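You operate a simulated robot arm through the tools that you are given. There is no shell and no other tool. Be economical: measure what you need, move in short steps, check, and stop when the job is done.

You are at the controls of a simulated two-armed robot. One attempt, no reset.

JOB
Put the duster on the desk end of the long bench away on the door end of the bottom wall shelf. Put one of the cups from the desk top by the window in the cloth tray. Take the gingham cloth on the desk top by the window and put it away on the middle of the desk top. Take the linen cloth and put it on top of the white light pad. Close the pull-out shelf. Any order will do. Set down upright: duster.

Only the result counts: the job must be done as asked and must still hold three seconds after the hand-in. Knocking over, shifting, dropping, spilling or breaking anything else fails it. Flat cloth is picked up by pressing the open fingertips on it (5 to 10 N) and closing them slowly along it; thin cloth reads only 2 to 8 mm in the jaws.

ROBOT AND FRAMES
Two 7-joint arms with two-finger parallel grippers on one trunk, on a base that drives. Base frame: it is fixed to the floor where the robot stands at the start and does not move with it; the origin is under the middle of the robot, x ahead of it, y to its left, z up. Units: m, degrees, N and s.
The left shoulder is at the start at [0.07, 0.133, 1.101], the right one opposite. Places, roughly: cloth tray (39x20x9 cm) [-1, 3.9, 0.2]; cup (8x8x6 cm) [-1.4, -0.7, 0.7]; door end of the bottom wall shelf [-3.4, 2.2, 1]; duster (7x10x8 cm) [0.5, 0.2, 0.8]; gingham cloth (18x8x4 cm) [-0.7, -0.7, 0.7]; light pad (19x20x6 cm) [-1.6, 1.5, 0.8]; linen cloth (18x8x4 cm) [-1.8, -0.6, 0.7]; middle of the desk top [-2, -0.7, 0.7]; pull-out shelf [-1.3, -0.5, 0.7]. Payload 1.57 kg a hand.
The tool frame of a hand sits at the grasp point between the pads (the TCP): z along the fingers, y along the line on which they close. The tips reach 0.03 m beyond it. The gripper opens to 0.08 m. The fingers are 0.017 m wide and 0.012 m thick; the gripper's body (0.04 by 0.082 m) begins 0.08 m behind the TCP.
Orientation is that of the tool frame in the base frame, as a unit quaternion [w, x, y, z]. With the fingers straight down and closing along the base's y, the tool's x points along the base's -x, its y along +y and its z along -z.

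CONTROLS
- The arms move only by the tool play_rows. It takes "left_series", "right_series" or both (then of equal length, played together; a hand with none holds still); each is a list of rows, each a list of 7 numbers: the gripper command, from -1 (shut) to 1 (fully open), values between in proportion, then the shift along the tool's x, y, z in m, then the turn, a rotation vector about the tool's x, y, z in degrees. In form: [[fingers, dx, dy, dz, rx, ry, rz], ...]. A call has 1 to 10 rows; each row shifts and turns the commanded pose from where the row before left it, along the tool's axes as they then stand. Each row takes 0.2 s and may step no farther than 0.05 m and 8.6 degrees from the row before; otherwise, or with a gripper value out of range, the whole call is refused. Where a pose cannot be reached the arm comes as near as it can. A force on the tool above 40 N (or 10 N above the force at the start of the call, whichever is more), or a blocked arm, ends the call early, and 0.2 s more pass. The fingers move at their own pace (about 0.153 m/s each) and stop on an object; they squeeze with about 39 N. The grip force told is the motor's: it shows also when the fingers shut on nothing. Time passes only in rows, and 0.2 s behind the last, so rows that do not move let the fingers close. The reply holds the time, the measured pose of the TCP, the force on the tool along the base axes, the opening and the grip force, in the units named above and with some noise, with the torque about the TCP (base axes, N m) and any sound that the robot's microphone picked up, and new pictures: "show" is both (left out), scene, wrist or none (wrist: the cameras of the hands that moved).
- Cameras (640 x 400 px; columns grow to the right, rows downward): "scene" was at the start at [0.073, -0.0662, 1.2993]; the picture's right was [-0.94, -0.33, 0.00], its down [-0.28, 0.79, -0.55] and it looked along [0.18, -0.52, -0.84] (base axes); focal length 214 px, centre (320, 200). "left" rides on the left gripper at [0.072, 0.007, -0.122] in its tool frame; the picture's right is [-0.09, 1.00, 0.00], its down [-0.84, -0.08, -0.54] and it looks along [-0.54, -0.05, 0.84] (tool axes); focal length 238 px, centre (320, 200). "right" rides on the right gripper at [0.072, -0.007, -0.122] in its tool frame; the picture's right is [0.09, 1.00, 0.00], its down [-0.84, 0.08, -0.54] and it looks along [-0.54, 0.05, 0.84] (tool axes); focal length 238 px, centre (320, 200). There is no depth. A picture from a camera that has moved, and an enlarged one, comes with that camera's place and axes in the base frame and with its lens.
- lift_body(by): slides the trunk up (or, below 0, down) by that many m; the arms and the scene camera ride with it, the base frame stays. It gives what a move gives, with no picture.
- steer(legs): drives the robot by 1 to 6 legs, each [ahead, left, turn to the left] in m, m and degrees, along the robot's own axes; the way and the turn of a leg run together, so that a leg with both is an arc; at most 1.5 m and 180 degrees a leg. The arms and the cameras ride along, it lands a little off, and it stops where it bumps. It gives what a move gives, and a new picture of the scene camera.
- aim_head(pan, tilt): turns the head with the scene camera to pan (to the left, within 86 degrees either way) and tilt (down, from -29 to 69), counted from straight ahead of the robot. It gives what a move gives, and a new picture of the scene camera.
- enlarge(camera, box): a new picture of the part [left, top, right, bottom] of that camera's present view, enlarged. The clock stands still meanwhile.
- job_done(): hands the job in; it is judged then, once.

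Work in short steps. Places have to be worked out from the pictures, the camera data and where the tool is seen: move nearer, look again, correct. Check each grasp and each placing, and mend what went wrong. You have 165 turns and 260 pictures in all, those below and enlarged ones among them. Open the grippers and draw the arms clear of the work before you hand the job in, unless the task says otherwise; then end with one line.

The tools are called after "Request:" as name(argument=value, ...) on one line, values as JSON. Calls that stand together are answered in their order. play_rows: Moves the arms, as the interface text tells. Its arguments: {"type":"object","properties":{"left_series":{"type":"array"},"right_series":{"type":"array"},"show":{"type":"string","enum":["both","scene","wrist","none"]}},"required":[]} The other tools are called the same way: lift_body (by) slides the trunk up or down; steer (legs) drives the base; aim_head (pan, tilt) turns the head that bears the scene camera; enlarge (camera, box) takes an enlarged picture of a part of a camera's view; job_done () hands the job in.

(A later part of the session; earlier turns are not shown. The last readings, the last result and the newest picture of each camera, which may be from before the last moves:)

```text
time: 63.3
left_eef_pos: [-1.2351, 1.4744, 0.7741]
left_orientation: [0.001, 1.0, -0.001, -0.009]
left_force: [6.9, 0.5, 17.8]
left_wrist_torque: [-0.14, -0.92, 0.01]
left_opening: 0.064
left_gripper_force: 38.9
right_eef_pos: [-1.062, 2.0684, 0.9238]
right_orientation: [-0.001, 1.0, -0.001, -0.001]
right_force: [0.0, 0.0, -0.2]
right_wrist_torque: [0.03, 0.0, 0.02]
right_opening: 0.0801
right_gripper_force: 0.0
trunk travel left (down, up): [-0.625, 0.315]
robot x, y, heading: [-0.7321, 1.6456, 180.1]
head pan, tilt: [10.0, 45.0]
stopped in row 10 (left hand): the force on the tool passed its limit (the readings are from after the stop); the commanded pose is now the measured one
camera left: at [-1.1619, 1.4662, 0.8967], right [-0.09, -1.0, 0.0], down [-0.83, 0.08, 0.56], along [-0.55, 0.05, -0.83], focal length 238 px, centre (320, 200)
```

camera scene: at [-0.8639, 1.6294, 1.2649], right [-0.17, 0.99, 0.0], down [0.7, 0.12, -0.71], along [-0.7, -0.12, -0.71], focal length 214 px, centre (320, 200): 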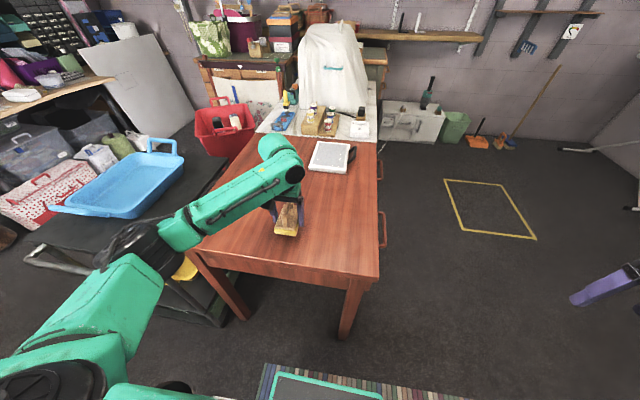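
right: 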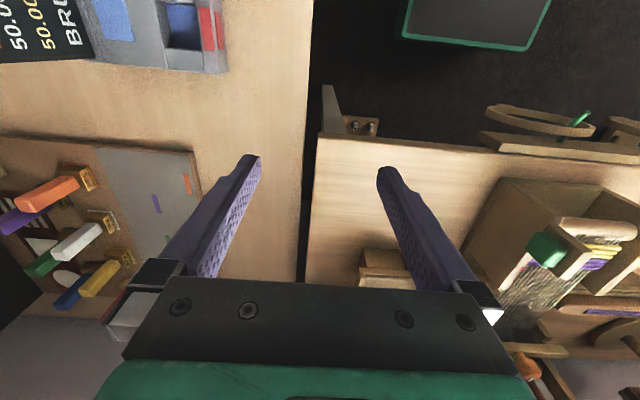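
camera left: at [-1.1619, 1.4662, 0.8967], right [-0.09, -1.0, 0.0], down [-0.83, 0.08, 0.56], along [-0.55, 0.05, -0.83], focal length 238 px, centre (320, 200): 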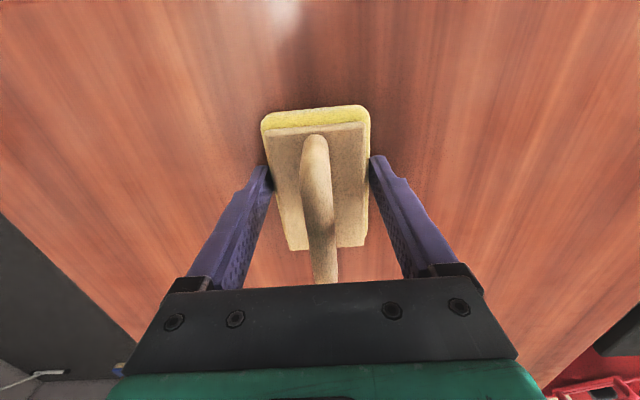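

Contact: duster stands on the table. I release, rise, and pitch the hand 45° (fingers pointing ahead and down).

Request:
play_rows(left_series=[[1, 0, 0, 0, 0, 0, 0], [1, 0, 0, 0, 0, 0, 0], [1, 0, 0, -0.03, 0, 0, 0], [1, 0, 0, -0.05, 0, 0, 0], [1, 0.02, 0, -0.04, 0, -7.5, 0], [1, 0.02, 0, 0, 0, -7.5, 0], [1, 0.02, 0, 0, 0, -7.5, 0], [1, 0, 0, 0, 0, -7.5, 0], [1, 0, 0, 0, 0, -7.5, 0], [1, 0, 0, 0, 0, -7.5, 0]])

```text
time: 65.5
left_eef_pos: [-1.176, 1.4727, 0.8827]
left_orientation: [0.0, 0.921, 0.0, -0.389]
left_force: [-0.5, 0.0, 0.3]
left_wrist_torque: [-0.01, 0.01, 0.01]
left_opening: 0.08
left_gripper_force: 0.0
right_eef_pos: [-1.0638, 2.0679, 0.9227]
right_orientation: [0.0, 1.0, -0.001, 0.0]
right_force: [-0.2, -0.2, 0.0]
right_wrist_torque: [-0.05, 0.01, 0.01]
right_opening: 0.0799
right_gripper_force: 0.1
trunk travel left (down, up): [-0.625, 0.315]
robot x, y, heading: [-0.7333, 1.6437, 179.8]
head pan, tilt: [10.0, 45.0]
camera scene: at [-0.8626, 1.6307, 1.2652], right [-0.17, 0.99, 0.0], down [0.7, 0.12, -0.71], along [-0.7, -0.12, -0.71], focal length 214 px, centre (320, 200)
camera left: at [-1.0389, 1.466, 0.9183], right [-0.06, -1.0, 0.07], down [-0.19, 0.08, 0.98], along [-0.98, 0.05, -0.2], focal length 238 px, centre (320, 200)
```

scene: 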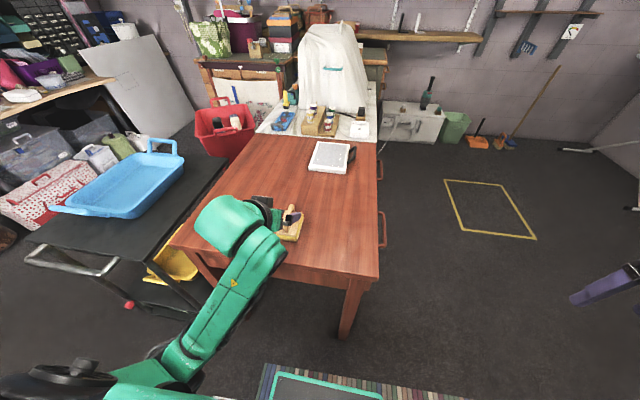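
left: 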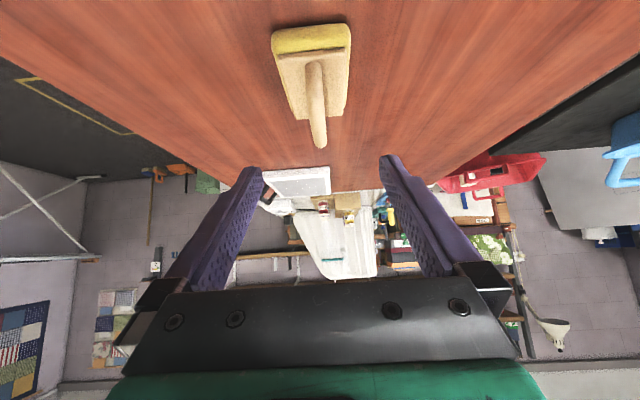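

Duster stands well. I line up 8 cm back along the tilted axis.

Request:
play_rows(left_series=[[1, 0.027, -0.003, 0.02, 0, 0, 0], [1, 0.027, -0.002, 0.021, 0, 0, 0], [1, 0, 0, 0.035, 0, 0, 0]])

```text
time: 66.3
left_eef_pos: [-1.1961, 1.4779, 0.7889]
left_orientation: [0.0, 0.922, 0.001, -0.388]
left_force: [-0.8, -0.9, -0.4]
left_wrist_torque: [-0.01, -0.02, -0.01]
left_opening: 0.0804
left_gripper_force: 0.0
right_eef_pos: [-1.0669, 2.0678, 0.9225]
right_orientation: [-0.001, 1.0, 0.0, 0.0]
right_force: [-0.4, 1.3, -0.7]
right_wrist_torque: [0.01, -0.02, -0.02]
right_opening: 0.0799
right_gripper_force: 0.0
trunk travel left (down, up): [-0.625, 0.315]
robot x, y, heading: [-0.7331, 1.6442, 179.8]
head pan, tilt: [10.0, 45.0]
camera scene: at [-0.8654, 1.6295, 1.2648], right [-0.17, 0.99, 0.0], down [0.7, 0.12, -0.71], along [-0.7, -0.12, -0.71], focal length 214 px, centre (320, 200)
camera left: at [-1.0587, 1.4703, 0.8251], right [-0.06, -1.0, 0.07], down [-0.2, 0.08, 0.98], along [-0.98, 0.05, -0.2], focal length 238 px, centre (320, 200)
```

scene: 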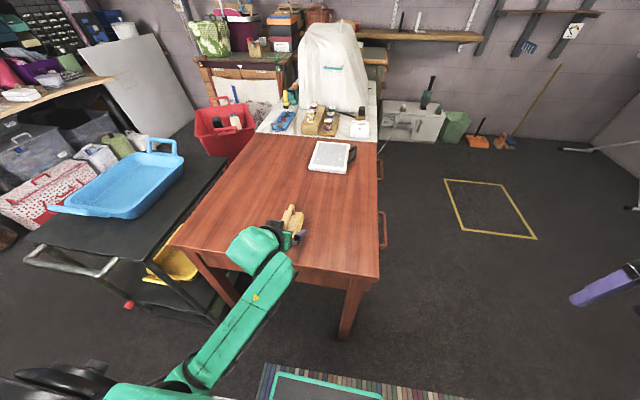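
left: 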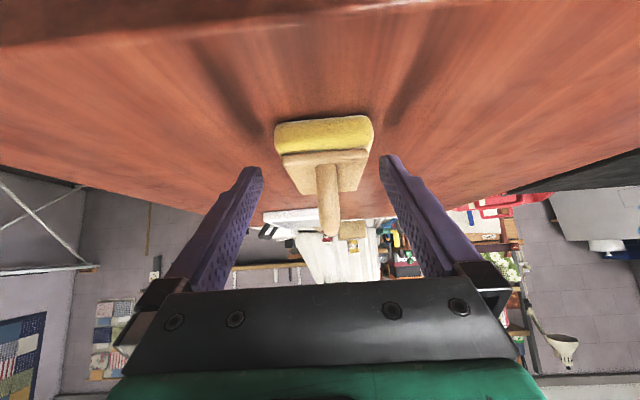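

Centered now; advance to straddle the plate and close.

Request:
play_rows(left_series=[[1, -0.0135, 0.001, 0.012, 0, 0, 0], [1, 0, 0, 0.018, 0, 0, 0], [1, 0, 0, 0.018, 0, 0, 0], [1, 0, 0, 0, 0, 0, 0], [0.6, 0, 0, 0, 0, 0, 0], [-1, 0, 0, 0, 0, 0, 0], [-1, 0, 0, 0, 0, 0, 0]])

```text
time: 67.9
left_eef_pos: [-1.24, 1.4764, 0.7672]
left_orientation: [0.0, 0.921, 0.0, -0.389]
left_force: [-0.3, -0.4, 0.9]
left_wrist_torque: [-0.12, 0.06, 0.02]
left_opening: 0.0642
left_gripper_force: 39.5
right_eef_pos: [-1.0653, 2.0664, 0.9237]
right_orientation: [-0.001, 1.0, 0.0, -0.001]
right_force: [0.3, 0.4, 0.8]
right_wrist_torque: [0.0, -0.04, -0.06]
right_opening: 0.0802
right_gripper_force: 0.1
trunk travel left (down, up): [-0.625, 0.315]
robot x, y, heading: [-0.7329, 1.6432, 179.9]
head pan, tilt: [10.0, 45.0]
camera scene: at [-0.8637, 1.6292, 1.265], right [-0.17, 0.99, 0.0], down [0.7, 0.12, -0.71], along [-0.7, -0.12, -0.71], focal length 214 px, centre (320, 200)
camera left: at [-1.1012, 1.4696, 0.8026], right [-0.06, -1.0, 0.07], down [-0.2, 0.08, 0.98], along [-0.98, 0.05, -0.2], focal length 238 px, centre (320, 200)
```

scene: 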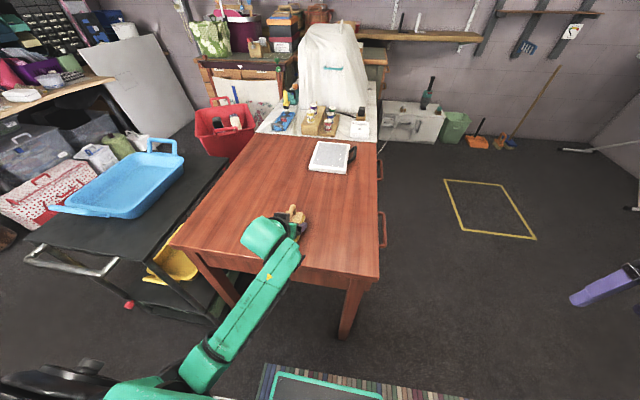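
left: 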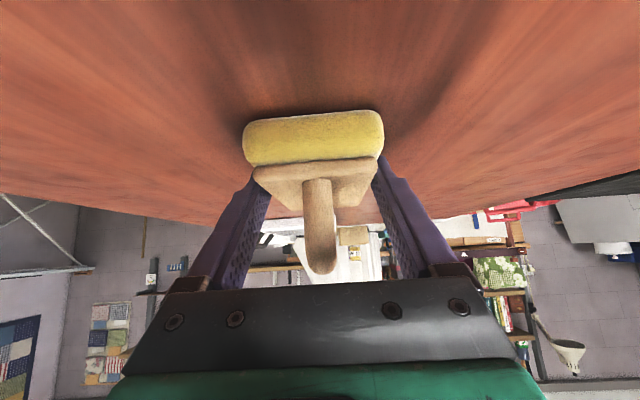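

Good pitched grip. I lift, raise the trunk, and drive around toward the shelf.

Request:
play_rows(left_series=[[-1, -0.036, 0, -0.035, 0, 0, 0], [-1, -0.034, 0, -0.034, 0, 0, 0], [-1, 0, 0, -0.04, 0, 0, 0]], show="wrist")

Request:
lift_body(by=0.25)

Request:
steer(legs=[[-0.15, 0, 0], [0, -0.95, 0], [1.2, 0, 0]])

```text
refused: row 1 steps farther than a row can; nothing moved
```

```text
time: 70.5
left_eef_pos: [-1.2389, 1.4757, 1.0181]
left_orientation: [-0.001, 0.922, 0.0, -0.388]
left_force: [-0.7, 0.4, -1.4]
left_wrist_torque: [0.02, 0.01, 0.0]
left_opening: 0.0641
left_gripper_force: 38.7
right_eef_pos: [-1.0659, 2.0684, 1.1744]
right_orientation: [-0.001, 1.0, 0.0, 0.0]
right_force: [0.6, -0.1, 0.8]
right_wrist_torque: [-0.01, 0.01, -0.04]
right_opening: 0.0799
right_gripper_force: 0.0
trunk travel left (down, up): [-0.875, 0.065]
robot x, y, heading: [-0.7325, 1.6429, 180.0]
head pan, tilt: [10.0, 45.0]
```

```text
time: 82.2
left_eef_pos: [-2.2917, 2.4209, 1.0168]
left_orientation: [0.001, 0.921, 0.005, -0.389]
left_force: [-0.3, -0.6, -1.1]
left_wrist_torque: [0.01, -0.02, 0.0]
left_opening: 0.0638
left_gripper_force: 38.7
right_eef_pos: [-2.1238, 3.0138, 1.1739]
right_orientation: [-0.001, 1.0, 0.005, 0.001]
right_force: [0.5, -0.2, 0.1]
right_wrist_torque: [0.0, -0.01, -0.01]
right_opening: 0.08
right_gripper_force: 0.0
trunk travel left (down, up): [-0.875, 0.065]
robot x, y, heading: [-1.7877, 2.5923, -179.7]
head pan, tilt: [10.0, 45.0]
camera scene: at [-1.9175, 2.5779, 1.515], right [-0.18, 0.98, 0.0], down [0.7, 0.13, -0.71], along [-0.7, -0.13, -0.71], focal length 214 px, centre (320, 200)
```

scene: 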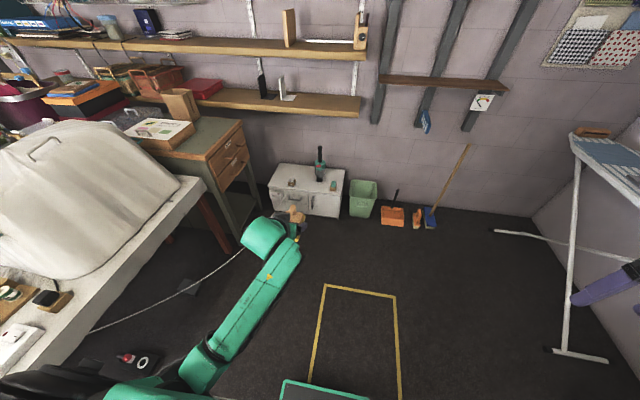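

Lifted fine. I enlarge the shelf end to see its edge and depth.

Request:
aim_head(pan=10, tilt=20)

Request:
enlarge(camera="scene", box=[220, 130, 420, 255])

```text
time: 83.0
left_eef_pos: [-2.2919, 2.4214, 1.0172]
left_orientation: [0.002, 0.922, 0.005, -0.388]
left_force: [0.2, -0.4, -0.6]
left_wrist_torque: [0.0, -0.02, -0.01]
left_opening: 0.0641
left_gripper_force: 39.0
right_eef_pos: [-2.1235, 3.0141, 1.1725]
right_orientation: [0.0, 1.0, 0.005, 0.0]
right_force: [-0.7, 0.1, -0.2]
right_wrist_torque: [-0.03, -0.01, -0.02]
right_opening: 0.0799
right_gripper_force: 0.0
trunk travel left (down, up): [-0.875, 0.065]
robot x, y, heading: [-1.7912, 2.5957, -179.6]
head pan, tilt: [10.0, 20.0]
camera scene: at [-1.9299, 2.5758, 1.5535], right [-0.18, 0.98, 0.0], down [0.34, 0.06, -0.94], along [-0.92, -0.17, -0.34], focal length 214 px, centre (320, 200)
```

scene: 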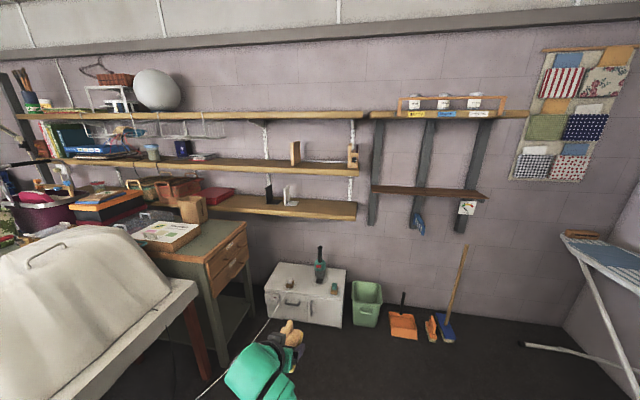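

```text
3.20 times, centred on (320, 192) of scene
camera zoom: at [-1.9299, 2.5758, 1.5535], right [-0.18, 0.98, 0.0], down [0.34, 0.06, -0.94], along [-0.92, -0.17, -0.34], focal length 686 px, centre (320, 224)
```

zoom: 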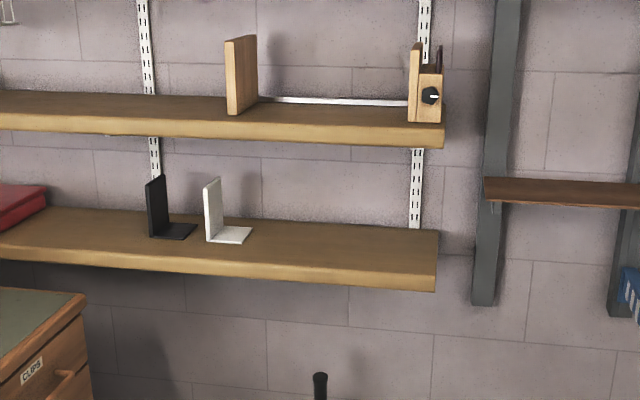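

Shelf front ≈ x −3.23, top z ≈ 0.977, end at y ≈ 2.57; free from y 2.2 on. I raise a little and drive closer.

Request:
lift_body(by=0.06)

Request:
aim_head(pan=8, tilt=30)

Request:
steer(legs=[[0.82, 0.02, 0]])

```text
time: 84.0
left_eef_pos: [-2.2914, 2.4208, 1.078]
left_orientation: [0.001, 0.922, 0.004, -0.388]
left_force: [0.5, 0.5, -2.1]
left_wrist_torque: [0.01, -0.02, 0.06]
left_opening: 0.0641
left_gripper_force: 39.8
right_eef_pos: [-2.1241, 3.0136, 1.2318]
right_orientation: [0.0, 1.0, 0.006, 0.001]
right_force: [0.7, 0.0, 0.2]
right_wrist_torque: [0.01, -0.03, 0.01]
right_opening: 0.0804
right_gripper_force: 0.0
trunk travel left (down, up): [-0.935, 0.005]
robot x, y, heading: [-1.7877, 2.5925, -179.4]
head pan, tilt: [10.0, 20.0]
```

```text
time: 84.8
left_eef_pos: [-2.2922, 2.4217, 1.0763]
left_orientation: [0.001, 0.921, 0.005, -0.389]
left_force: [-0.7, -0.2, -1.3]
left_wrist_torque: [0.01, -0.02, -0.01]
left_opening: 0.0638
left_gripper_force: 38.3
right_eef_pos: [-2.1239, 3.0144, 1.2328]
right_orientation: [-0.001, 1.0, 0.005, 0.0]
right_force: [0.4, 0.5, -0.9]
right_wrist_torque: [0.01, 0.01, 0.02]
right_opening: 0.0803
right_gripper_force: 0.1
trunk travel left (down, up): [-0.935, 0.005]
robot x, y, heading: [-1.788, 2.5917, -179.4]
head pan, tilt: [8.0, 30.0]
camera scene: at [-1.9279, 2.5795, 1.5976], right [-0.15, 0.99, 0.0], down [0.49, 0.07, -0.87], along [-0.86, -0.13, -0.5], focal length 214 px, centre (320, 200)
```

scene: 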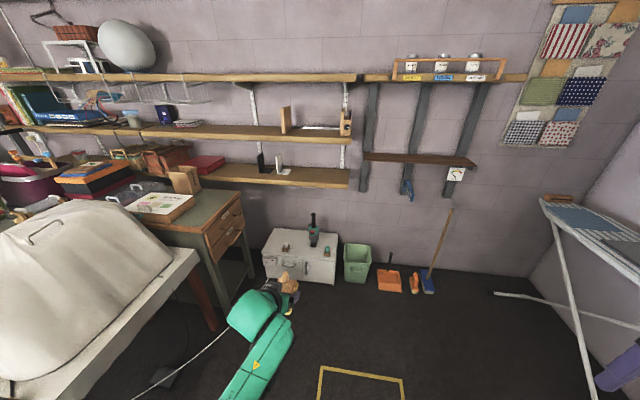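

```text
time: 89.1
left_eef_pos: [-3.1112, 2.3974, 1.0775]
left_orientation: [0.001, 0.921, 0.004, -0.389]
left_force: [-0.9, 0.2, -0.8]
left_wrist_torque: [-0.01, 0.0, 0.01]
left_opening: 0.0641
left_gripper_force: 38.6
right_eef_pos: [-2.9426, 2.9907, 1.2326]
right_orientation: [-0.002, 1.0, 0.004, 0.0]
right_force: [0.3, -0.4, 0.2]
right_wrist_torque: [0.03, 0.03, 0.02]
right_opening: 0.0799
right_gripper_force: 0.0
trunk travel left (down, up): [-0.935, 0.005]
robot x, y, heading: [-2.6092, 2.5683, -179.5]
head pan, tilt: [8.0, 30.0]
camera scene: at [-2.7468, 2.5545, 1.5977], right [-0.14, 0.99, 0.0], down [0.49, 0.07, -0.87], along [-0.86, -0.13, -0.5], focal length 214 px, centre (320, 200)
```

scene: 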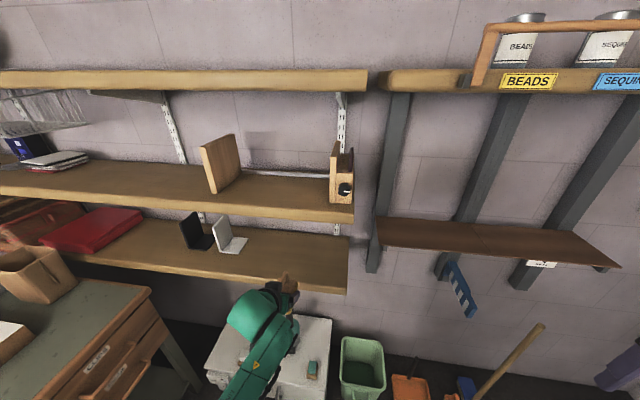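

Aligned in y. I lower 3.5 cm, drive 0.1 m nearer, and view from the wrist.

Request:
lift_body(by=-0.035)

Request:
steer(legs=[[0.1, 0, 0]])

Request:
enlarge(camera="left", box=[0, 0, 640, 400])

```text
time: 89.9
left_eef_pos: [-3.1135, 2.3977, 1.0418]
left_orientation: [0.001, 0.922, 0.004, -0.388]
left_force: [0.1, -0.2, -0.6]
left_wrist_torque: [0.01, 0.01, 0.0]
left_opening: 0.0643
left_gripper_force: 38.9
right_eef_pos: [-2.9448, 2.9901, 1.1979]
right_orientation: [-0.001, 1.0, 0.003, 0.0]
right_force: [-0.6, -0.3, -0.5]
right_wrist_torque: [0.01, -0.05, -0.05]
right_opening: 0.0797
right_gripper_force: 0.0
trunk travel left (down, up): [-0.9, 0.04]
robot x, y, heading: [-2.6083, 2.5673, -179.5]
head pan, tilt: [8.0, 30.0]
```

```text
time: 91.1
left_eef_pos: [-3.2087, 2.3958, 1.0431]
left_orientation: [0.001, 0.921, 0.004, -0.389]
left_force: [-0.1, -0.4, -1.3]
left_wrist_torque: [0.02, -0.01, -0.04]
left_opening: 0.0639
left_gripper_force: 39.1
right_eef_pos: [-3.0395, 2.9896, 1.1991]
right_orientation: [-0.001, 1.0, 0.005, -0.001]
right_force: [0.4, 0.4, 0.2]
right_wrist_torque: [-0.01, 0.04, 0.01]
right_opening: 0.0799
right_gripper_force: 0.1
trunk travel left (down, up): [-0.9, 0.04]
robot x, y, heading: [-2.7052, 2.5669, -179.7]
head pan, tilt: [8.0, 30.0]
camera scene: at [-2.8427, 2.5538, 1.563], right [-0.14, 0.99, 0.0], down [0.49, 0.07, -0.87], along [-0.86, -0.13, -0.5], focal length 214 px, centre (320, 200)
```

scene: 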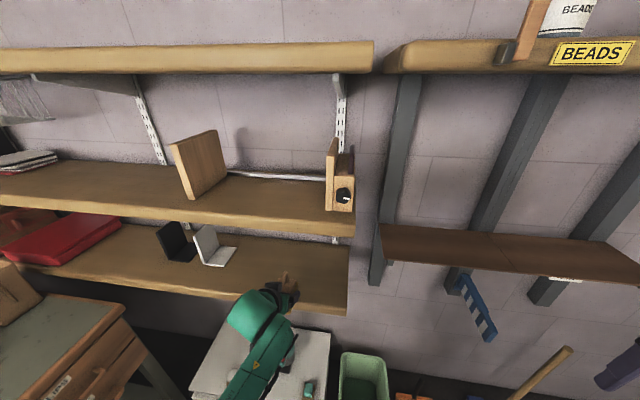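

```text
1.00 times, centred on (320, 200) of left
camera zoom: at [-3.0708, 2.3909, 1.0785], right [-0.06, -1.0, 0.07], down [-0.19, 0.07, 0.98], along [-0.98, 0.04, -0.2], focal length 238 px, centre (320, 200)
```

zoom: 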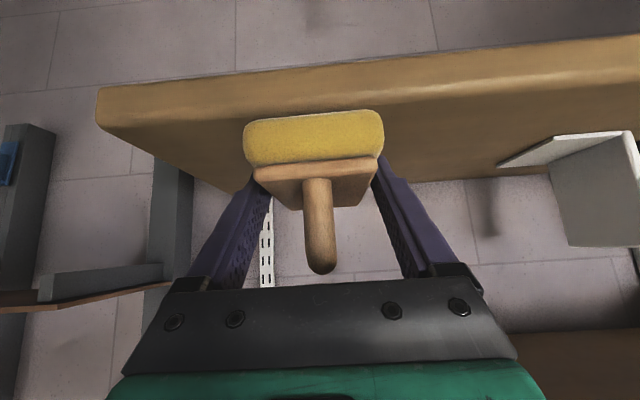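

Shelf top appears at z≈0.95. Lower 2.5 cm and advance 13 cm onto the shelf.

Request:
lift_body(by=-0.025)

Request:
play_rows(left_series=[[-1, -0.03, 0, 0.031, 0, 0, 0], [-1, -0.03, 0, 0.031, 0, 0, 0], [-1, -0.03, 0, 0.031, 0, 0, 0]])

```text
time: 91.8
left_eef_pos: [-3.2114, 2.3957, 1.0168]
left_orientation: [0.001, 0.921, 0.004, -0.389]
left_force: [-0.1, -1.0, -1.0]
left_wrist_torque: [0.0, -0.02, 0.01]
left_opening: 0.064
left_gripper_force: 39.0
right_eef_pos: [-3.0434, 2.9895, 1.1728]
right_orientation: [-0.001, 1.0, 0.004, 0.001]
right_force: [-0.1, -0.4, -0.2]
right_wrist_torque: [0.0, 0.0, -0.01]
right_opening: 0.0799
right_gripper_force: 0.2
trunk travel left (down, up): [-0.875, 0.065]
robot x, y, heading: [-2.7061, 2.566, -179.8]
head pan, tilt: [8.0, 30.0]
```

```text
time: 92.6
left_eef_pos: [-3.3421, 2.3973, 1.0138]
left_orientation: [0.001, 0.922, 0.003, -0.387]
left_force: [-1.0, -0.5, -0.5]
left_wrist_torque: [-0.02, -0.03, 0.03]
left_opening: 0.0641
left_gripper_force: 38.4
right_eef_pos: [-3.0437, 2.9892, 1.1729]
right_orientation: [0.0, 1.0, 0.004, 0.001]
right_force: [0.9, -0.5, 0.3]
right_wrist_torque: [-0.05, -0.01, 0.0]
right_opening: 0.0801
right_gripper_force: 0.0
trunk travel left (down, up): [-0.875, 0.065]
robot x, y, heading: [-2.7071, 2.5679, -179.7]
head pan, tilt: [8.0, 30.0]
camera scene: at [-2.8492, 2.5542, 1.5374], right [-0.14, 0.99, 0.0], down [0.5, 0.07, -0.87], along [-0.86, -0.13, -0.5], focal length 214 px, centre (320, 200)
camera left: at [-3.2043, 2.3913, 1.0503], right [-0.06, -1.0, 0.06], down [-0.2, 0.07, 0.98], along [-0.98, 0.04, -0.2], focal length 238 px, centre (320, 200)
```

scene: 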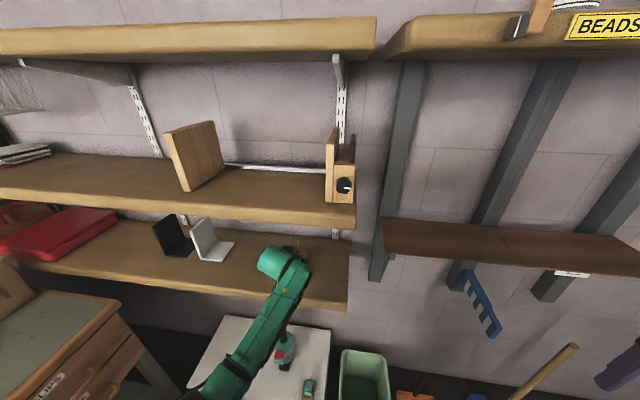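
left: 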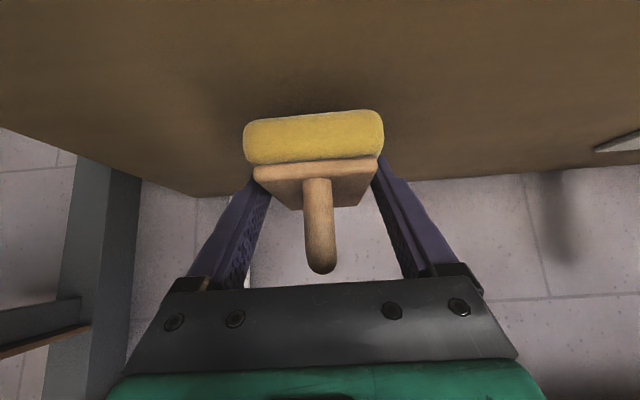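

Over the shelf. Lower slowly until contact.

Request:
play_rows(left_series=[[-1, 0.0036, 0, 0.0035, 0, 0, 0], [-1, 0.0036, 0, 0.0035, 0, 0, 0], [-1, 0.0029, 0, 0.0028, 0, 0, 0], [-1, 0.0029, 0, 0.0028, 0, 0, 0], [-1, 0.0029, 0, 0.0028, 0, 0, 0], [-1, 0.0029, 0, 0.0028, 0, 0, 0], [-1, 0.0029, 0, 0.0028, 0, 0, 0], [-1, 0.0029, 0, 0.0028, 0, 0, 0], [-1, 0.0029, 0, 0.0028, 0, 0, 0], [-1, 0.0029, 0, 0.0028, 0, 0, 0]], show="wrist")

```text
time: 94.4
left_eef_pos: [-3.3422, 2.3964, 0.9964]
left_orientation: [0.001, 0.915, 0.002, -0.402]
left_force: [8.6, 0.4, 16.5]
left_wrist_torque: [0.03, -0.99, -0.03]
left_opening: 0.0641
left_gripper_force: 38.3
right_eef_pos: [-3.0393, 2.9889, 1.1738]
right_orientation: [0.0, 1.0, 0.004, -0.001]
right_force: [-0.5, 0.1, -0.2]
right_wrist_torque: [-0.04, 0.01, 0.0]
right_opening: 0.08
right_gripper_force: 0.1
trunk travel left (down, up): [-0.875, 0.065]
robot x, y, heading: [-2.7068, 2.567, -179.5]
head pan, tilt: [8.0, 30.0]
stopped in row 8 (left hand): the force on the tool passed its limit (the readings are from after the stop); the commanded pose is now the measured one
camera left: at [-3.2046, 2.3905, 1.0273], right [-0.06, -1.0, 0.07], down [-0.17, 0.08, 0.98], along [-0.98, 0.04, -0.17], focal length 238 px, centre (320, 200)
```

left: 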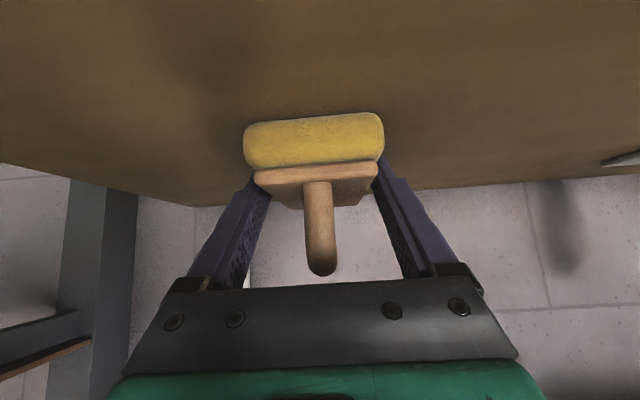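

Contact. Release and withdraw along the tool axis.

Request:
play_rows(left_series=[[-1, -0.001, 0, -0.001, 0, 0, 0], [0.6, 0, 0, 0, 0, 0, 0], [1, 0, 0, 0, 0, 0, 0], [1, 0, 0, -0.02, 0, 0, 0], [1, 0, 0, -0.04, 0, 0, 0], [1, 0, 0, -0.04, 0, 0, 0]])

```text
time: 95.8
left_eef_pos: [-3.2706, 2.397, 1.0618]
left_orientation: [0.002, 0.917, 0.003, -0.398]
left_force: [0.4, 0.2, 0.0]
left_wrist_torque: [-0.03, -0.01, 0.0]
left_opening: 0.0798
left_gripper_force: 0.0
right_eef_pos: [-3.0424, 2.9897, 1.1734]
right_orientation: [0.0, 1.0, 0.004, 0.0]
right_force: [0.3, 0.5, 0.1]
right_wrist_torque: [-0.04, 0.01, 0.02]
right_opening: 0.0798
right_gripper_force: 0.1
trunk travel left (down, up): [-0.875, 0.065]
robot x, y, heading: [-2.7043, 2.5667, -179.5]
head pan, tilt: [8.0, 30.0]
camera scene: at [-2.846, 2.5539, 1.5377], right [-0.14, 0.99, 0.0], down [0.49, 0.07, -0.87], along [-0.86, -0.13, -0.5], focal length 214 px, centre (320, 200)
camera left: at [-3.1317, 2.3915, 1.0945], right [-0.06, -1.0, 0.07], down [-0.18, 0.08, 0.98], along [-0.98, 0.04, -0.18], focal length 238 px, centre (320, 200)
```

scene: 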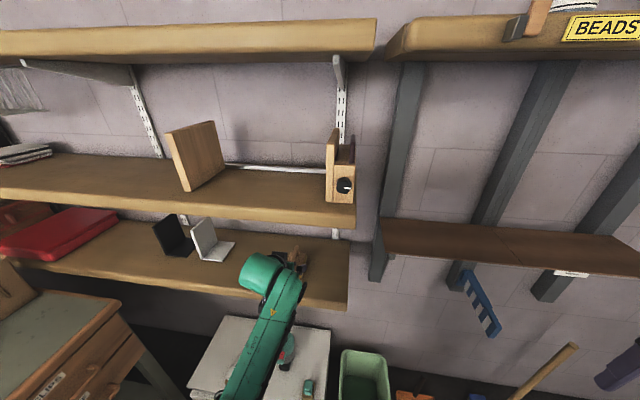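
left: 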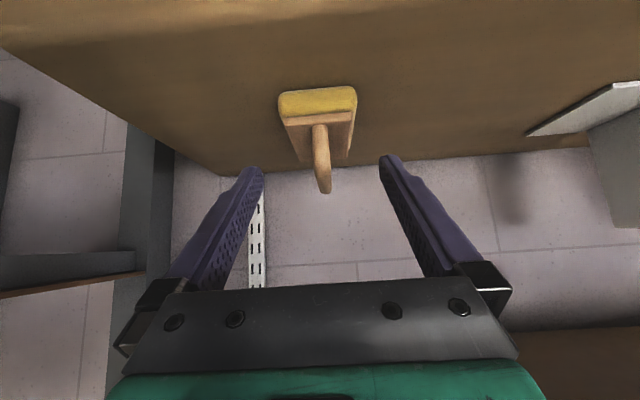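

The duster stands upright on the shelf's door end. I drive back clear and bring the left hand to point down again.

Request:
steer(legs=[[-0.3, 0, 0]])

Request:
play_rows(left_series=[[1, -0.02, 0, -0.03, 0, 7.7, 0], [1, -0.02, 0, -0.03, 0, 7.7, 0], [1, -0.02, 0, -0.03, 0, 7.7, 0], [1, 0, 0, -0.02, 0, 7.7, 0], [1, 0, 0, 0, 0, 8, 0], [1, 0, 0, 0, 0, 8, 0]], show="none")

Request:
aim_head(pan=0, tilt=30)

Request:
steer(legs=[[-1.5, 0, 0], [-0.5, 0, 0], [0, 0, 90]])

```text
time: 97.8
left_eef_pos: [-2.9711, 2.3993, 1.0605]
left_orientation: [0.002, 0.918, 0.004, -0.397]
left_force: [-0.7, -0.1, -0.3]
left_wrist_torque: [-0.01, -0.02, -0.01]
left_opening: 0.0798
left_gripper_force: 0.0
right_eef_pos: [-2.7439, 2.9903, 1.1724]
right_orientation: [-0.001, 1.0, 0.005, 0.002]
right_force: [-0.1, 0.2, -0.8]
right_wrist_torque: [0.01, 0.02, -0.01]
right_opening: 0.0801
right_gripper_force: 0.0
trunk travel left (down, up): [-0.875, 0.065]
robot x, y, heading: [-2.4053, 2.5671, -179.6]
head pan, tilt: [8.0, 30.0]
camera scene: at [-2.5483, 2.5556, 1.5373], right [-0.14, 0.99, 0.0], down [0.5, 0.07, -0.87], along [-0.86, -0.13, -0.5], focal length 214 px, centre (320, 200)
```

scene: 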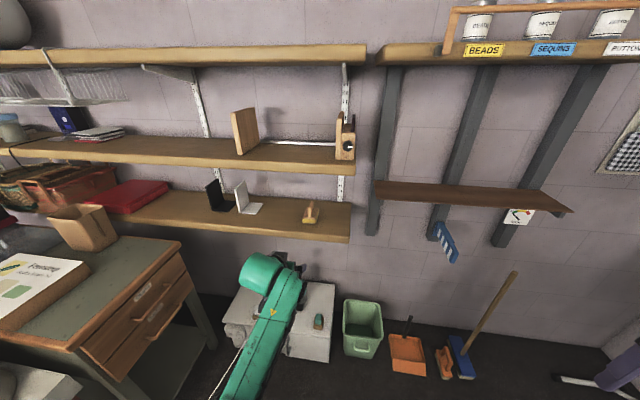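

```text
time: 99.2
left_eef_pos: [-2.9793, 2.3926, 1.1758]
left_orientation: [0.0, 1.0, 0.002, -0.001]
left_force: [0.2, 0.0, -0.4]
left_wrist_torque: [-0.03, -0.02, 0.01]
left_opening: 0.0801
left_gripper_force: 0.0
left hand out of reach, approached as far as the arm can: row 4, 5
right_eef_pos: [-2.7417, 2.9898, 1.1725]
right_orientation: [-0.001, 1.0, 0.004, 0.0]
right_force: [-0.5, 0.5, 0.4]
right_wrist_torque: [0.01, -0.01, 0.04]
right_opening: 0.0802
right_gripper_force: 0.0
trunk travel left (down, up): [-0.875, 0.065]
robot x, y, heading: [-2.4075, 2.5711, -179.8]
head pan, tilt: [8.0, 30.0]
```

```text
time: 99.9
left_eef_pos: [-2.9791, 2.3932, 1.1754]
left_orientation: [0.0, 1.0, 0.004, -0.001]
left_force: [-0.3, 0.2, 0.6]
left_wrist_torque: [0.03, 0.01, 0.01]
left_opening: 0.0798
left_gripper_force: 0.1
right_eef_pos: [-2.7417, 2.9908, 1.1729]
right_orientation: [-0.001, 1.0, 0.005, 0.0]
right_force: [0.3, -1.0, 0.2]
right_wrist_torque: [0.0, -0.01, -0.03]
right_opening: 0.08
right_gripper_force: 0.1
trunk travel left (down, up): [-0.875, 0.065]
robot x, y, heading: [-2.4083, 2.5674, -179.7]
head pan, tilt: [0.0, 30.0]
camera scene: at [-2.5466, 2.5685, 1.5376], right [-0.01, 1.0, 0.0], down [0.5, 0.0, -0.87], along [-0.87, -0.01, -0.5], focal length 214 px, centre (320, 200)
```

scene: 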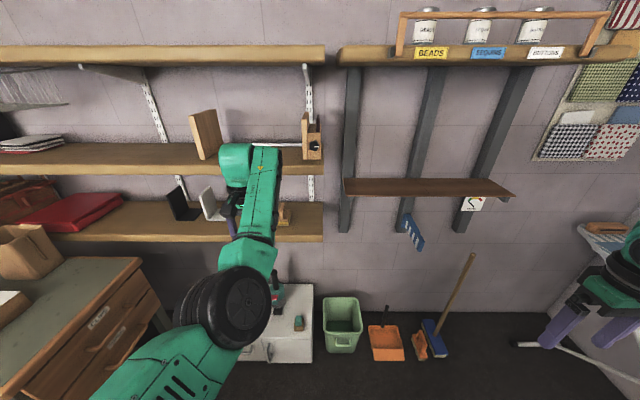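

```text
time: 113.7
left_eef_pos: [-0.2352, 2.0069, 1.1751]
left_orientation: [0.001, 0.706, 0.708, 0.0]
left_force: [0.1, 0.1, -0.2]
left_wrist_torque: [-0.02, -0.01, 0.04]
left_opening: 0.0801
left_gripper_force: 0.0
right_eef_pos: [-0.8307, 2.2473, 1.1731]
right_orientation: [-0.001, 0.706, 0.708, -0.001]
right_force: [1.0, -0.7, 0.0]
right_wrist_torque: [0.01, -0.01, 0.0]
right_opening: 0.0801
right_gripper_force: 0.0
trunk travel left (down, up): [-0.875, 0.065]
robot x, y, heading: [-0.4104, 2.5813, -90.0]
head pan, tilt: [0.0, 30.0]
camera scene: at [-0.408, 2.44, 1.5376], right [-1.0, 0.0, 0.0], down [0.0, 0.5, -0.87], along [0.0, -0.87, -0.5], focal length 214 px, centre (320, 200)
```

scene: 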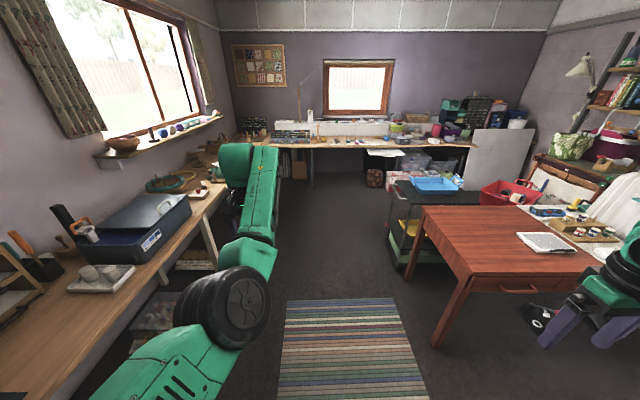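

Clear view down the room. I retract the left hand and drive to the desk by the window.

Request:
play_rows(left_series=[[1, 0.045, 0, 0, 0, 0, 0], [1, 0.045, 0, 0, 0, 0, 0], [1, 0.045, 0, 0, 0, 0, 0], [1, 0.045, 0, 0, 0, 0, 0]], show="none")

Request:
steer(legs=[[1.5, 0, 0], [0.55, -0.2, 0]])

Request:
aim_head(pan=-20, tilt=35)

```text
time: 114.7
left_eef_pos: [-0.1899, 2.0283, 1.1608]
left_orientation: [0.0, 0.707, 0.707, -0.002]
left_force: [0.6, -0.5, 0.6]
left_wrist_torque: [0.0, 0.02, 0.0]
left_opening: 0.0799
left_gripper_force: 0.1
left hand out of reach, approached as far as the arm can: row 1, 2, 3, 4
right_eef_pos: [-0.8305, 2.2477, 1.1733]
right_orientation: [0.0, 0.706, 0.708, 0.0]
right_force: [-0.3, -0.2, 0.7]
right_wrist_torque: [0.01, -0.02, -0.03]
right_opening: 0.0801
right_gripper_force: 0.1
trunk travel left (down, up): [-0.875, 0.065]
robot x, y, heading: [-0.4086, 2.5792, -90.0]
head pan, tilt: [0.0, 30.0]
```

```text
time: 125.1
left_eef_pos: [-0.3868, -0.0315, 1.1617]
left_orientation: [0.001, 0.708, 0.707, -0.001]
left_force: [0.4, -0.6, -0.1]
left_wrist_torque: [-0.02, 0.0, -0.02]
left_opening: 0.08
left_gripper_force: 0.1
right_eef_pos: [-1.0293, 0.1918, 1.1728]
right_orientation: [-0.001, 0.707, 0.707, 0.0]
right_force: [0.0, 1.5, 0.2]
right_wrist_torque: [0.0, 0.02, 0.03]
right_opening: 0.0798
right_gripper_force: 0.1
trunk travel left (down, up): [-0.875, 0.065]
robot x, y, heading: [-0.6039, 0.5213, -89.9]
head pan, tilt: [0.0, 30.0]
camera scene: at [-0.605, 0.3831, 1.5377], right [-1.0, 0.0, 0.0], down [0.0, 0.5, -0.87], along [0.0, -0.87, -0.5], focal length 214 px, centre (320, 200)
```

scene: 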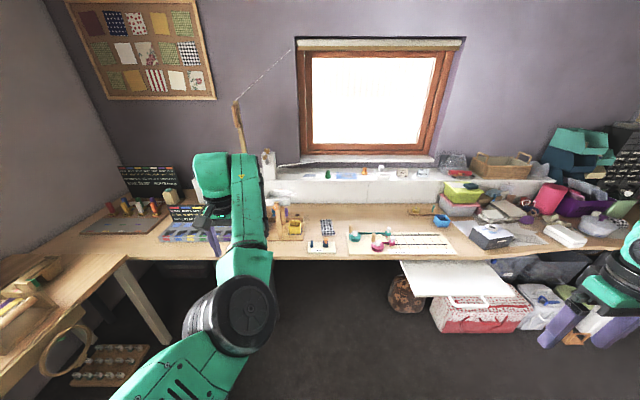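

```text
time: 125.9
left_eef_pos: [-0.388, -0.0319, 1.1609]
left_orientation: [0.001, 0.708, 0.706, 0.0]
left_force: [0.1, -0.6, -0.3]
left_wrist_torque: [0.0, 0.02, -0.01]
left_opening: 0.08
left_gripper_force: 0.1
right_eef_pos: [-1.0295, 0.1892, 1.1738]
right_orientation: [-0.002, 0.707, 0.707, 0.0]
right_force: [0.5, -1.2, 0.9]
right_wrist_torque: [0.0, 0.04, 0.01]
right_opening: 0.0799
right_gripper_force: 0.1
trunk travel left (down, up): [-0.875, 0.065]
robot x, y, heading: [-0.603, 0.5205, -89.8]
head pan, tilt: [-20.0, 35.0]
camera scene: at [-0.6357, 0.3888, 1.5297], right [-0.94, 0.34, 0.0], down [0.2, 0.54, -0.82], along [-0.28, -0.77, -0.57], focal length 214 px, centre (320, 200)
```

scene: 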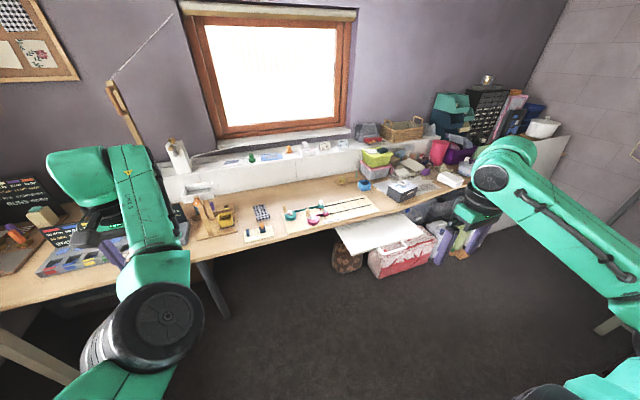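

I enlarge the desk to identify cloths, cups, and the pull-out shelf.

Request:
enlarge(camera="scene", box=[180, 140, 500, 280])

Request:
aim_head(pan=-55, tilt=30)

Request:
enlarge(camera="scene", box=[60, 130, 380, 290])

```text
2.00 times, centred on (340, 210) of scene
camera zoom: at [-0.6357, 0.3888, 1.5297], right [-0.94, 0.34, 0.0], down [0.2, 0.54, -0.82], along [-0.28, -0.77, -0.57], focal length 429 px, centre (280, 180)
```

zoom: 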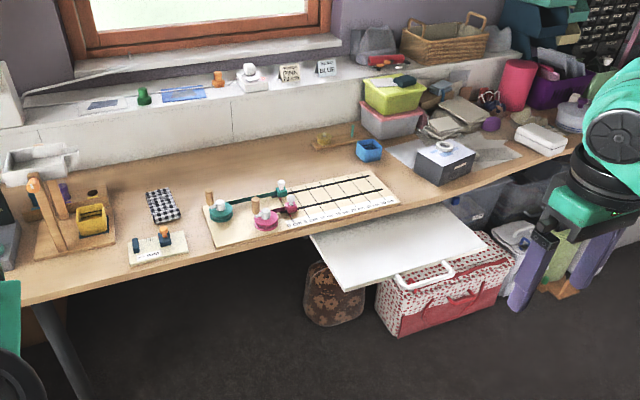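

```text
time: 126.9
left_eef_pos: [-0.3889, -0.0307, 1.1613]
left_orientation: [0.001, 0.708, 0.707, -0.001]
left_force: [-0.5, -0.2, -0.3]
left_wrist_torque: [0.01, -0.01, 0.02]
left_opening: 0.0799
left_gripper_force: 0.1
right_eef_pos: [-1.0299, 0.1899, 1.172]
right_orientation: [-0.001, 0.707, 0.707, 0.0]
right_force: [-0.4, -0.8, -0.2]
right_wrist_torque: [-0.01, 0.0, -0.01]
right_opening: 0.0799
right_gripper_force: 0.1
trunk travel left (down, up): [-0.875, 0.065]
robot x, y, heading: [-0.6056, 0.5193, -89.9]
head pan, tilt: [-55.0, 30.0]
camera scene: at [-0.6794, 0.4203, 1.5376], right [-0.57, 0.82, 0.0], down [0.41, 0.29, -0.87], along [-0.71, -0.5, -0.5], focal length 214 px, centre (320, 200)
```

scene: 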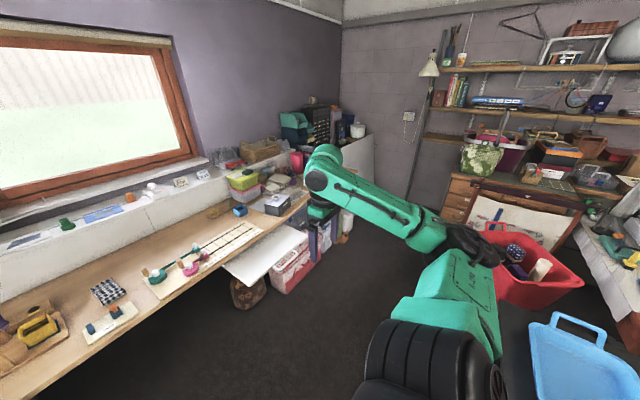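

```text
2.00 times, centred on (220, 210) of scene
camera zoom: at [-0.6794, 0.4203, 1.5376], right [-0.57, 0.82, 0.0], down [0.41, 0.29, -0.87], along [-0.71, -0.5, -0.5], focal length 429 px, centre (520, 180)
```

zoom: 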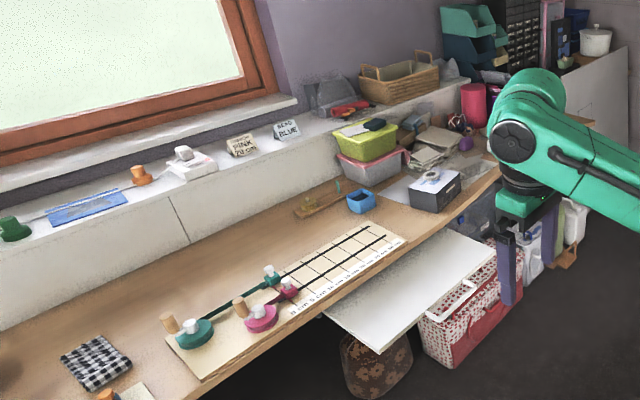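

Blue cup ≈[-1.38,-0.73], gingham ≈[-0.65,-0.69], open white pull-out shelf with front near y≈-0.25. I move right, lower the trunk and look closer at the desk.

Request:
lift_body(by=-0.2)

Request:
aim_head(pan=-30, tilt=35)

Request:
steer(legs=[[0, -0.35, 0]])

Request:
enlarge(camera="scene", box=[200, 130, 460, 300])

```text
time: 129.1
left_eef_pos: [-0.3886, -0.0309, 0.9614]
left_orientation: [0.001, 0.708, 0.707, -0.001]
left_force: [-1.7, -0.3, -0.1]
left_wrist_torque: [-0.03, -0.03, 0.02]
left_opening: 0.0801
left_gripper_force: 0.0
right_eef_pos: [-1.0297, 0.1904, 0.9733]
right_orientation: [-0.001, 0.707, 0.707, -0.001]
right_force: [0.7, -0.9, 0.0]
right_wrist_torque: [-0.05, -0.01, -0.03]
right_opening: 0.08
right_gripper_force: 0.1
trunk travel left (down, up): [-0.675, 0.265]
robot x, y, heading: [-0.6019, 0.5206, -90.0]
head pan, tilt: [-55.0, 30.0]
```

```text
time: 130.0
left_eef_pos: [-0.3883, -0.0316, 0.961]
left_orientation: [0.002, 0.707, 0.707, -0.001]
left_force: [-0.6, 0.6, 0.0]
left_wrist_torque: [0.0, 0.01, 0.0]
left_opening: 0.0799
left_gripper_force: 0.1
right_eef_pos: [-1.0305, 0.1901, 0.9729]
right_orientation: [-0.001, 0.707, 0.707, 0.0]
right_force: [0.3, 0.0, -0.9]
right_wrist_torque: [0.0, 0.0, 0.03]
right_opening: 0.0799
right_gripper_force: 0.1
trunk travel left (down, up): [-0.675, 0.265]
robot x, y, heading: [-0.6065, 0.5238, -90.4]
head pan, tilt: [-30.0, 35.0]
camera scene: at [-0.6496, 0.3959, 1.3298], right [-0.86, 0.5, 0.0], down [0.29, 0.5, -0.82], along [-0.41, -0.71, -0.57], focal length 214 px, centre (320, 200)
```

scene: 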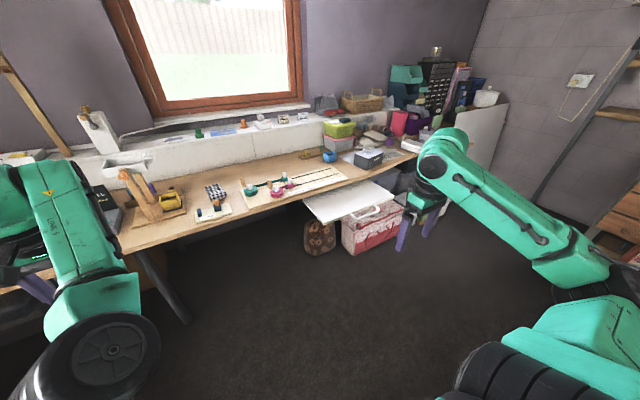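

```text
time: 132.4
left_eef_pos: [-0.737, -0.0713, 0.9618]
left_orientation: [0.002, 0.745, 0.667, -0.001]
left_force: [-0.9, 0.4, -0.3]
left_wrist_torque: [-0.01, -0.04, 0.01]
left_opening: 0.0799
left_gripper_force: 0.0
right_eef_pos: [-1.3522, 0.2189, 0.9728]
right_orientation: [0.0, 0.744, 0.668, 0.0]
right_force: [0.0, 0.8, -0.5]
right_wrist_torque: [0.0, -0.01, 0.01]
right_opening: 0.0803
right_gripper_force: 0.1
trunk travel left (down, up): [-0.675, 0.265]
robot x, y, heading: [-0.8871, 0.5034, -96.6]
head pan, tilt: [-30.0, 35.0]
stopped in leg 1: the robot was blocked; the commanded pose is now the measured one
camera scene: at [-0.951, 0.3827, 1.3297], right [-0.81, 0.59, 0.0], down [0.34, 0.46, -0.82], along [-0.49, -0.66, -0.57], focal length 214 px, centre (320, 200)
```

scene: 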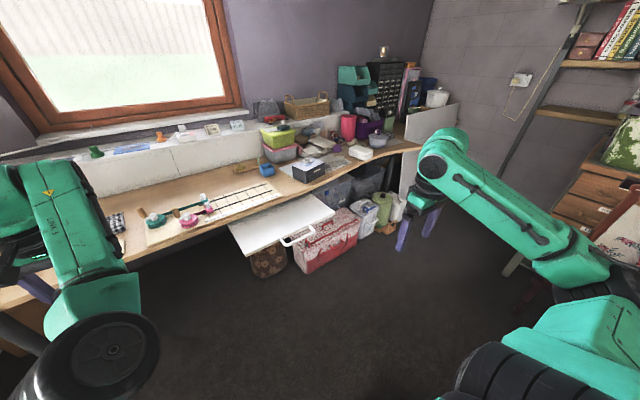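

```text
2.35 times, centred on (330, 215) of scene
camera zoom: at [-0.951, 0.3827, 1.3297], right [-0.81, 0.59, 0.0], down [0.34, 0.46, -0.82], along [-0.49, -0.66, -0.57], focal length 505 px, centre (296, 165)
```

zoom: 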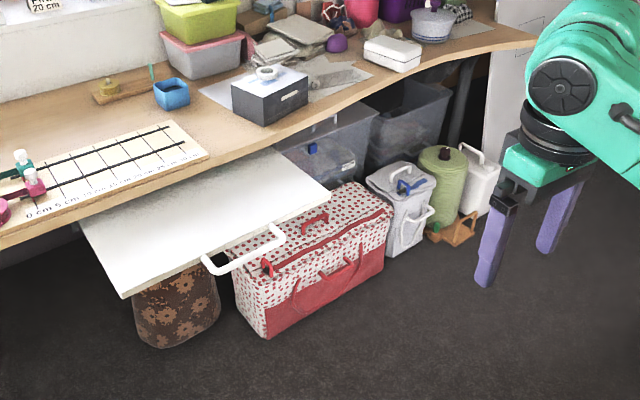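

I bumped into something on my right — probably the trolley. Look there.

Request:
aim_head(pan=-86, tilt=45)

```text
time: 133.7
left_eef_pos: [-0.7367, -0.07, 0.9606]
left_orientation: [0.001, 0.745, 0.667, -0.002]
left_force: [0.3, -0.8, -0.7]
left_wrist_torque: [-0.04, -0.03, -0.02]
left_opening: 0.0798
left_gripper_force: 0.0
right_eef_pos: [-1.3495, 0.22, 0.9726]
right_orientation: [-0.001, 0.744, 0.668, 0.0]
right_force: [0.2, 0.5, -0.5]
right_wrist_torque: [-0.01, 0.02, 0.0]
right_opening: 0.08
right_gripper_force: 0.0
trunk travel left (down, up): [-0.675, 0.265]
robot x, y, heading: [-0.8945, 0.503, -96.6]
head pan, tilt: [-85.9, 45.0]
camera scene: at [-0.9788, 0.4565, 1.315], right [0.04, 1.0, 0.0], down [0.71, -0.03, -0.71], along [-0.71, 0.03, -0.71], focal length 214 px, centre (320, 200)
```

scene: 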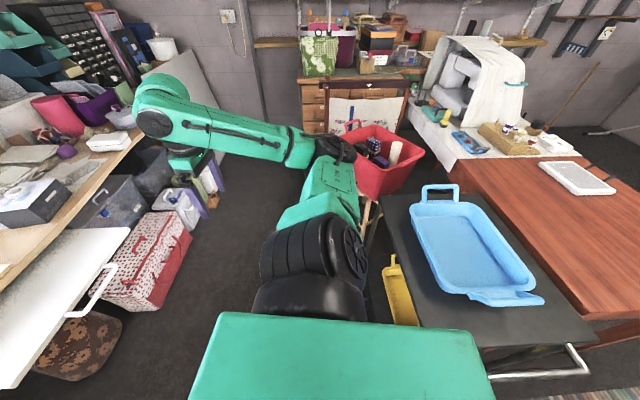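

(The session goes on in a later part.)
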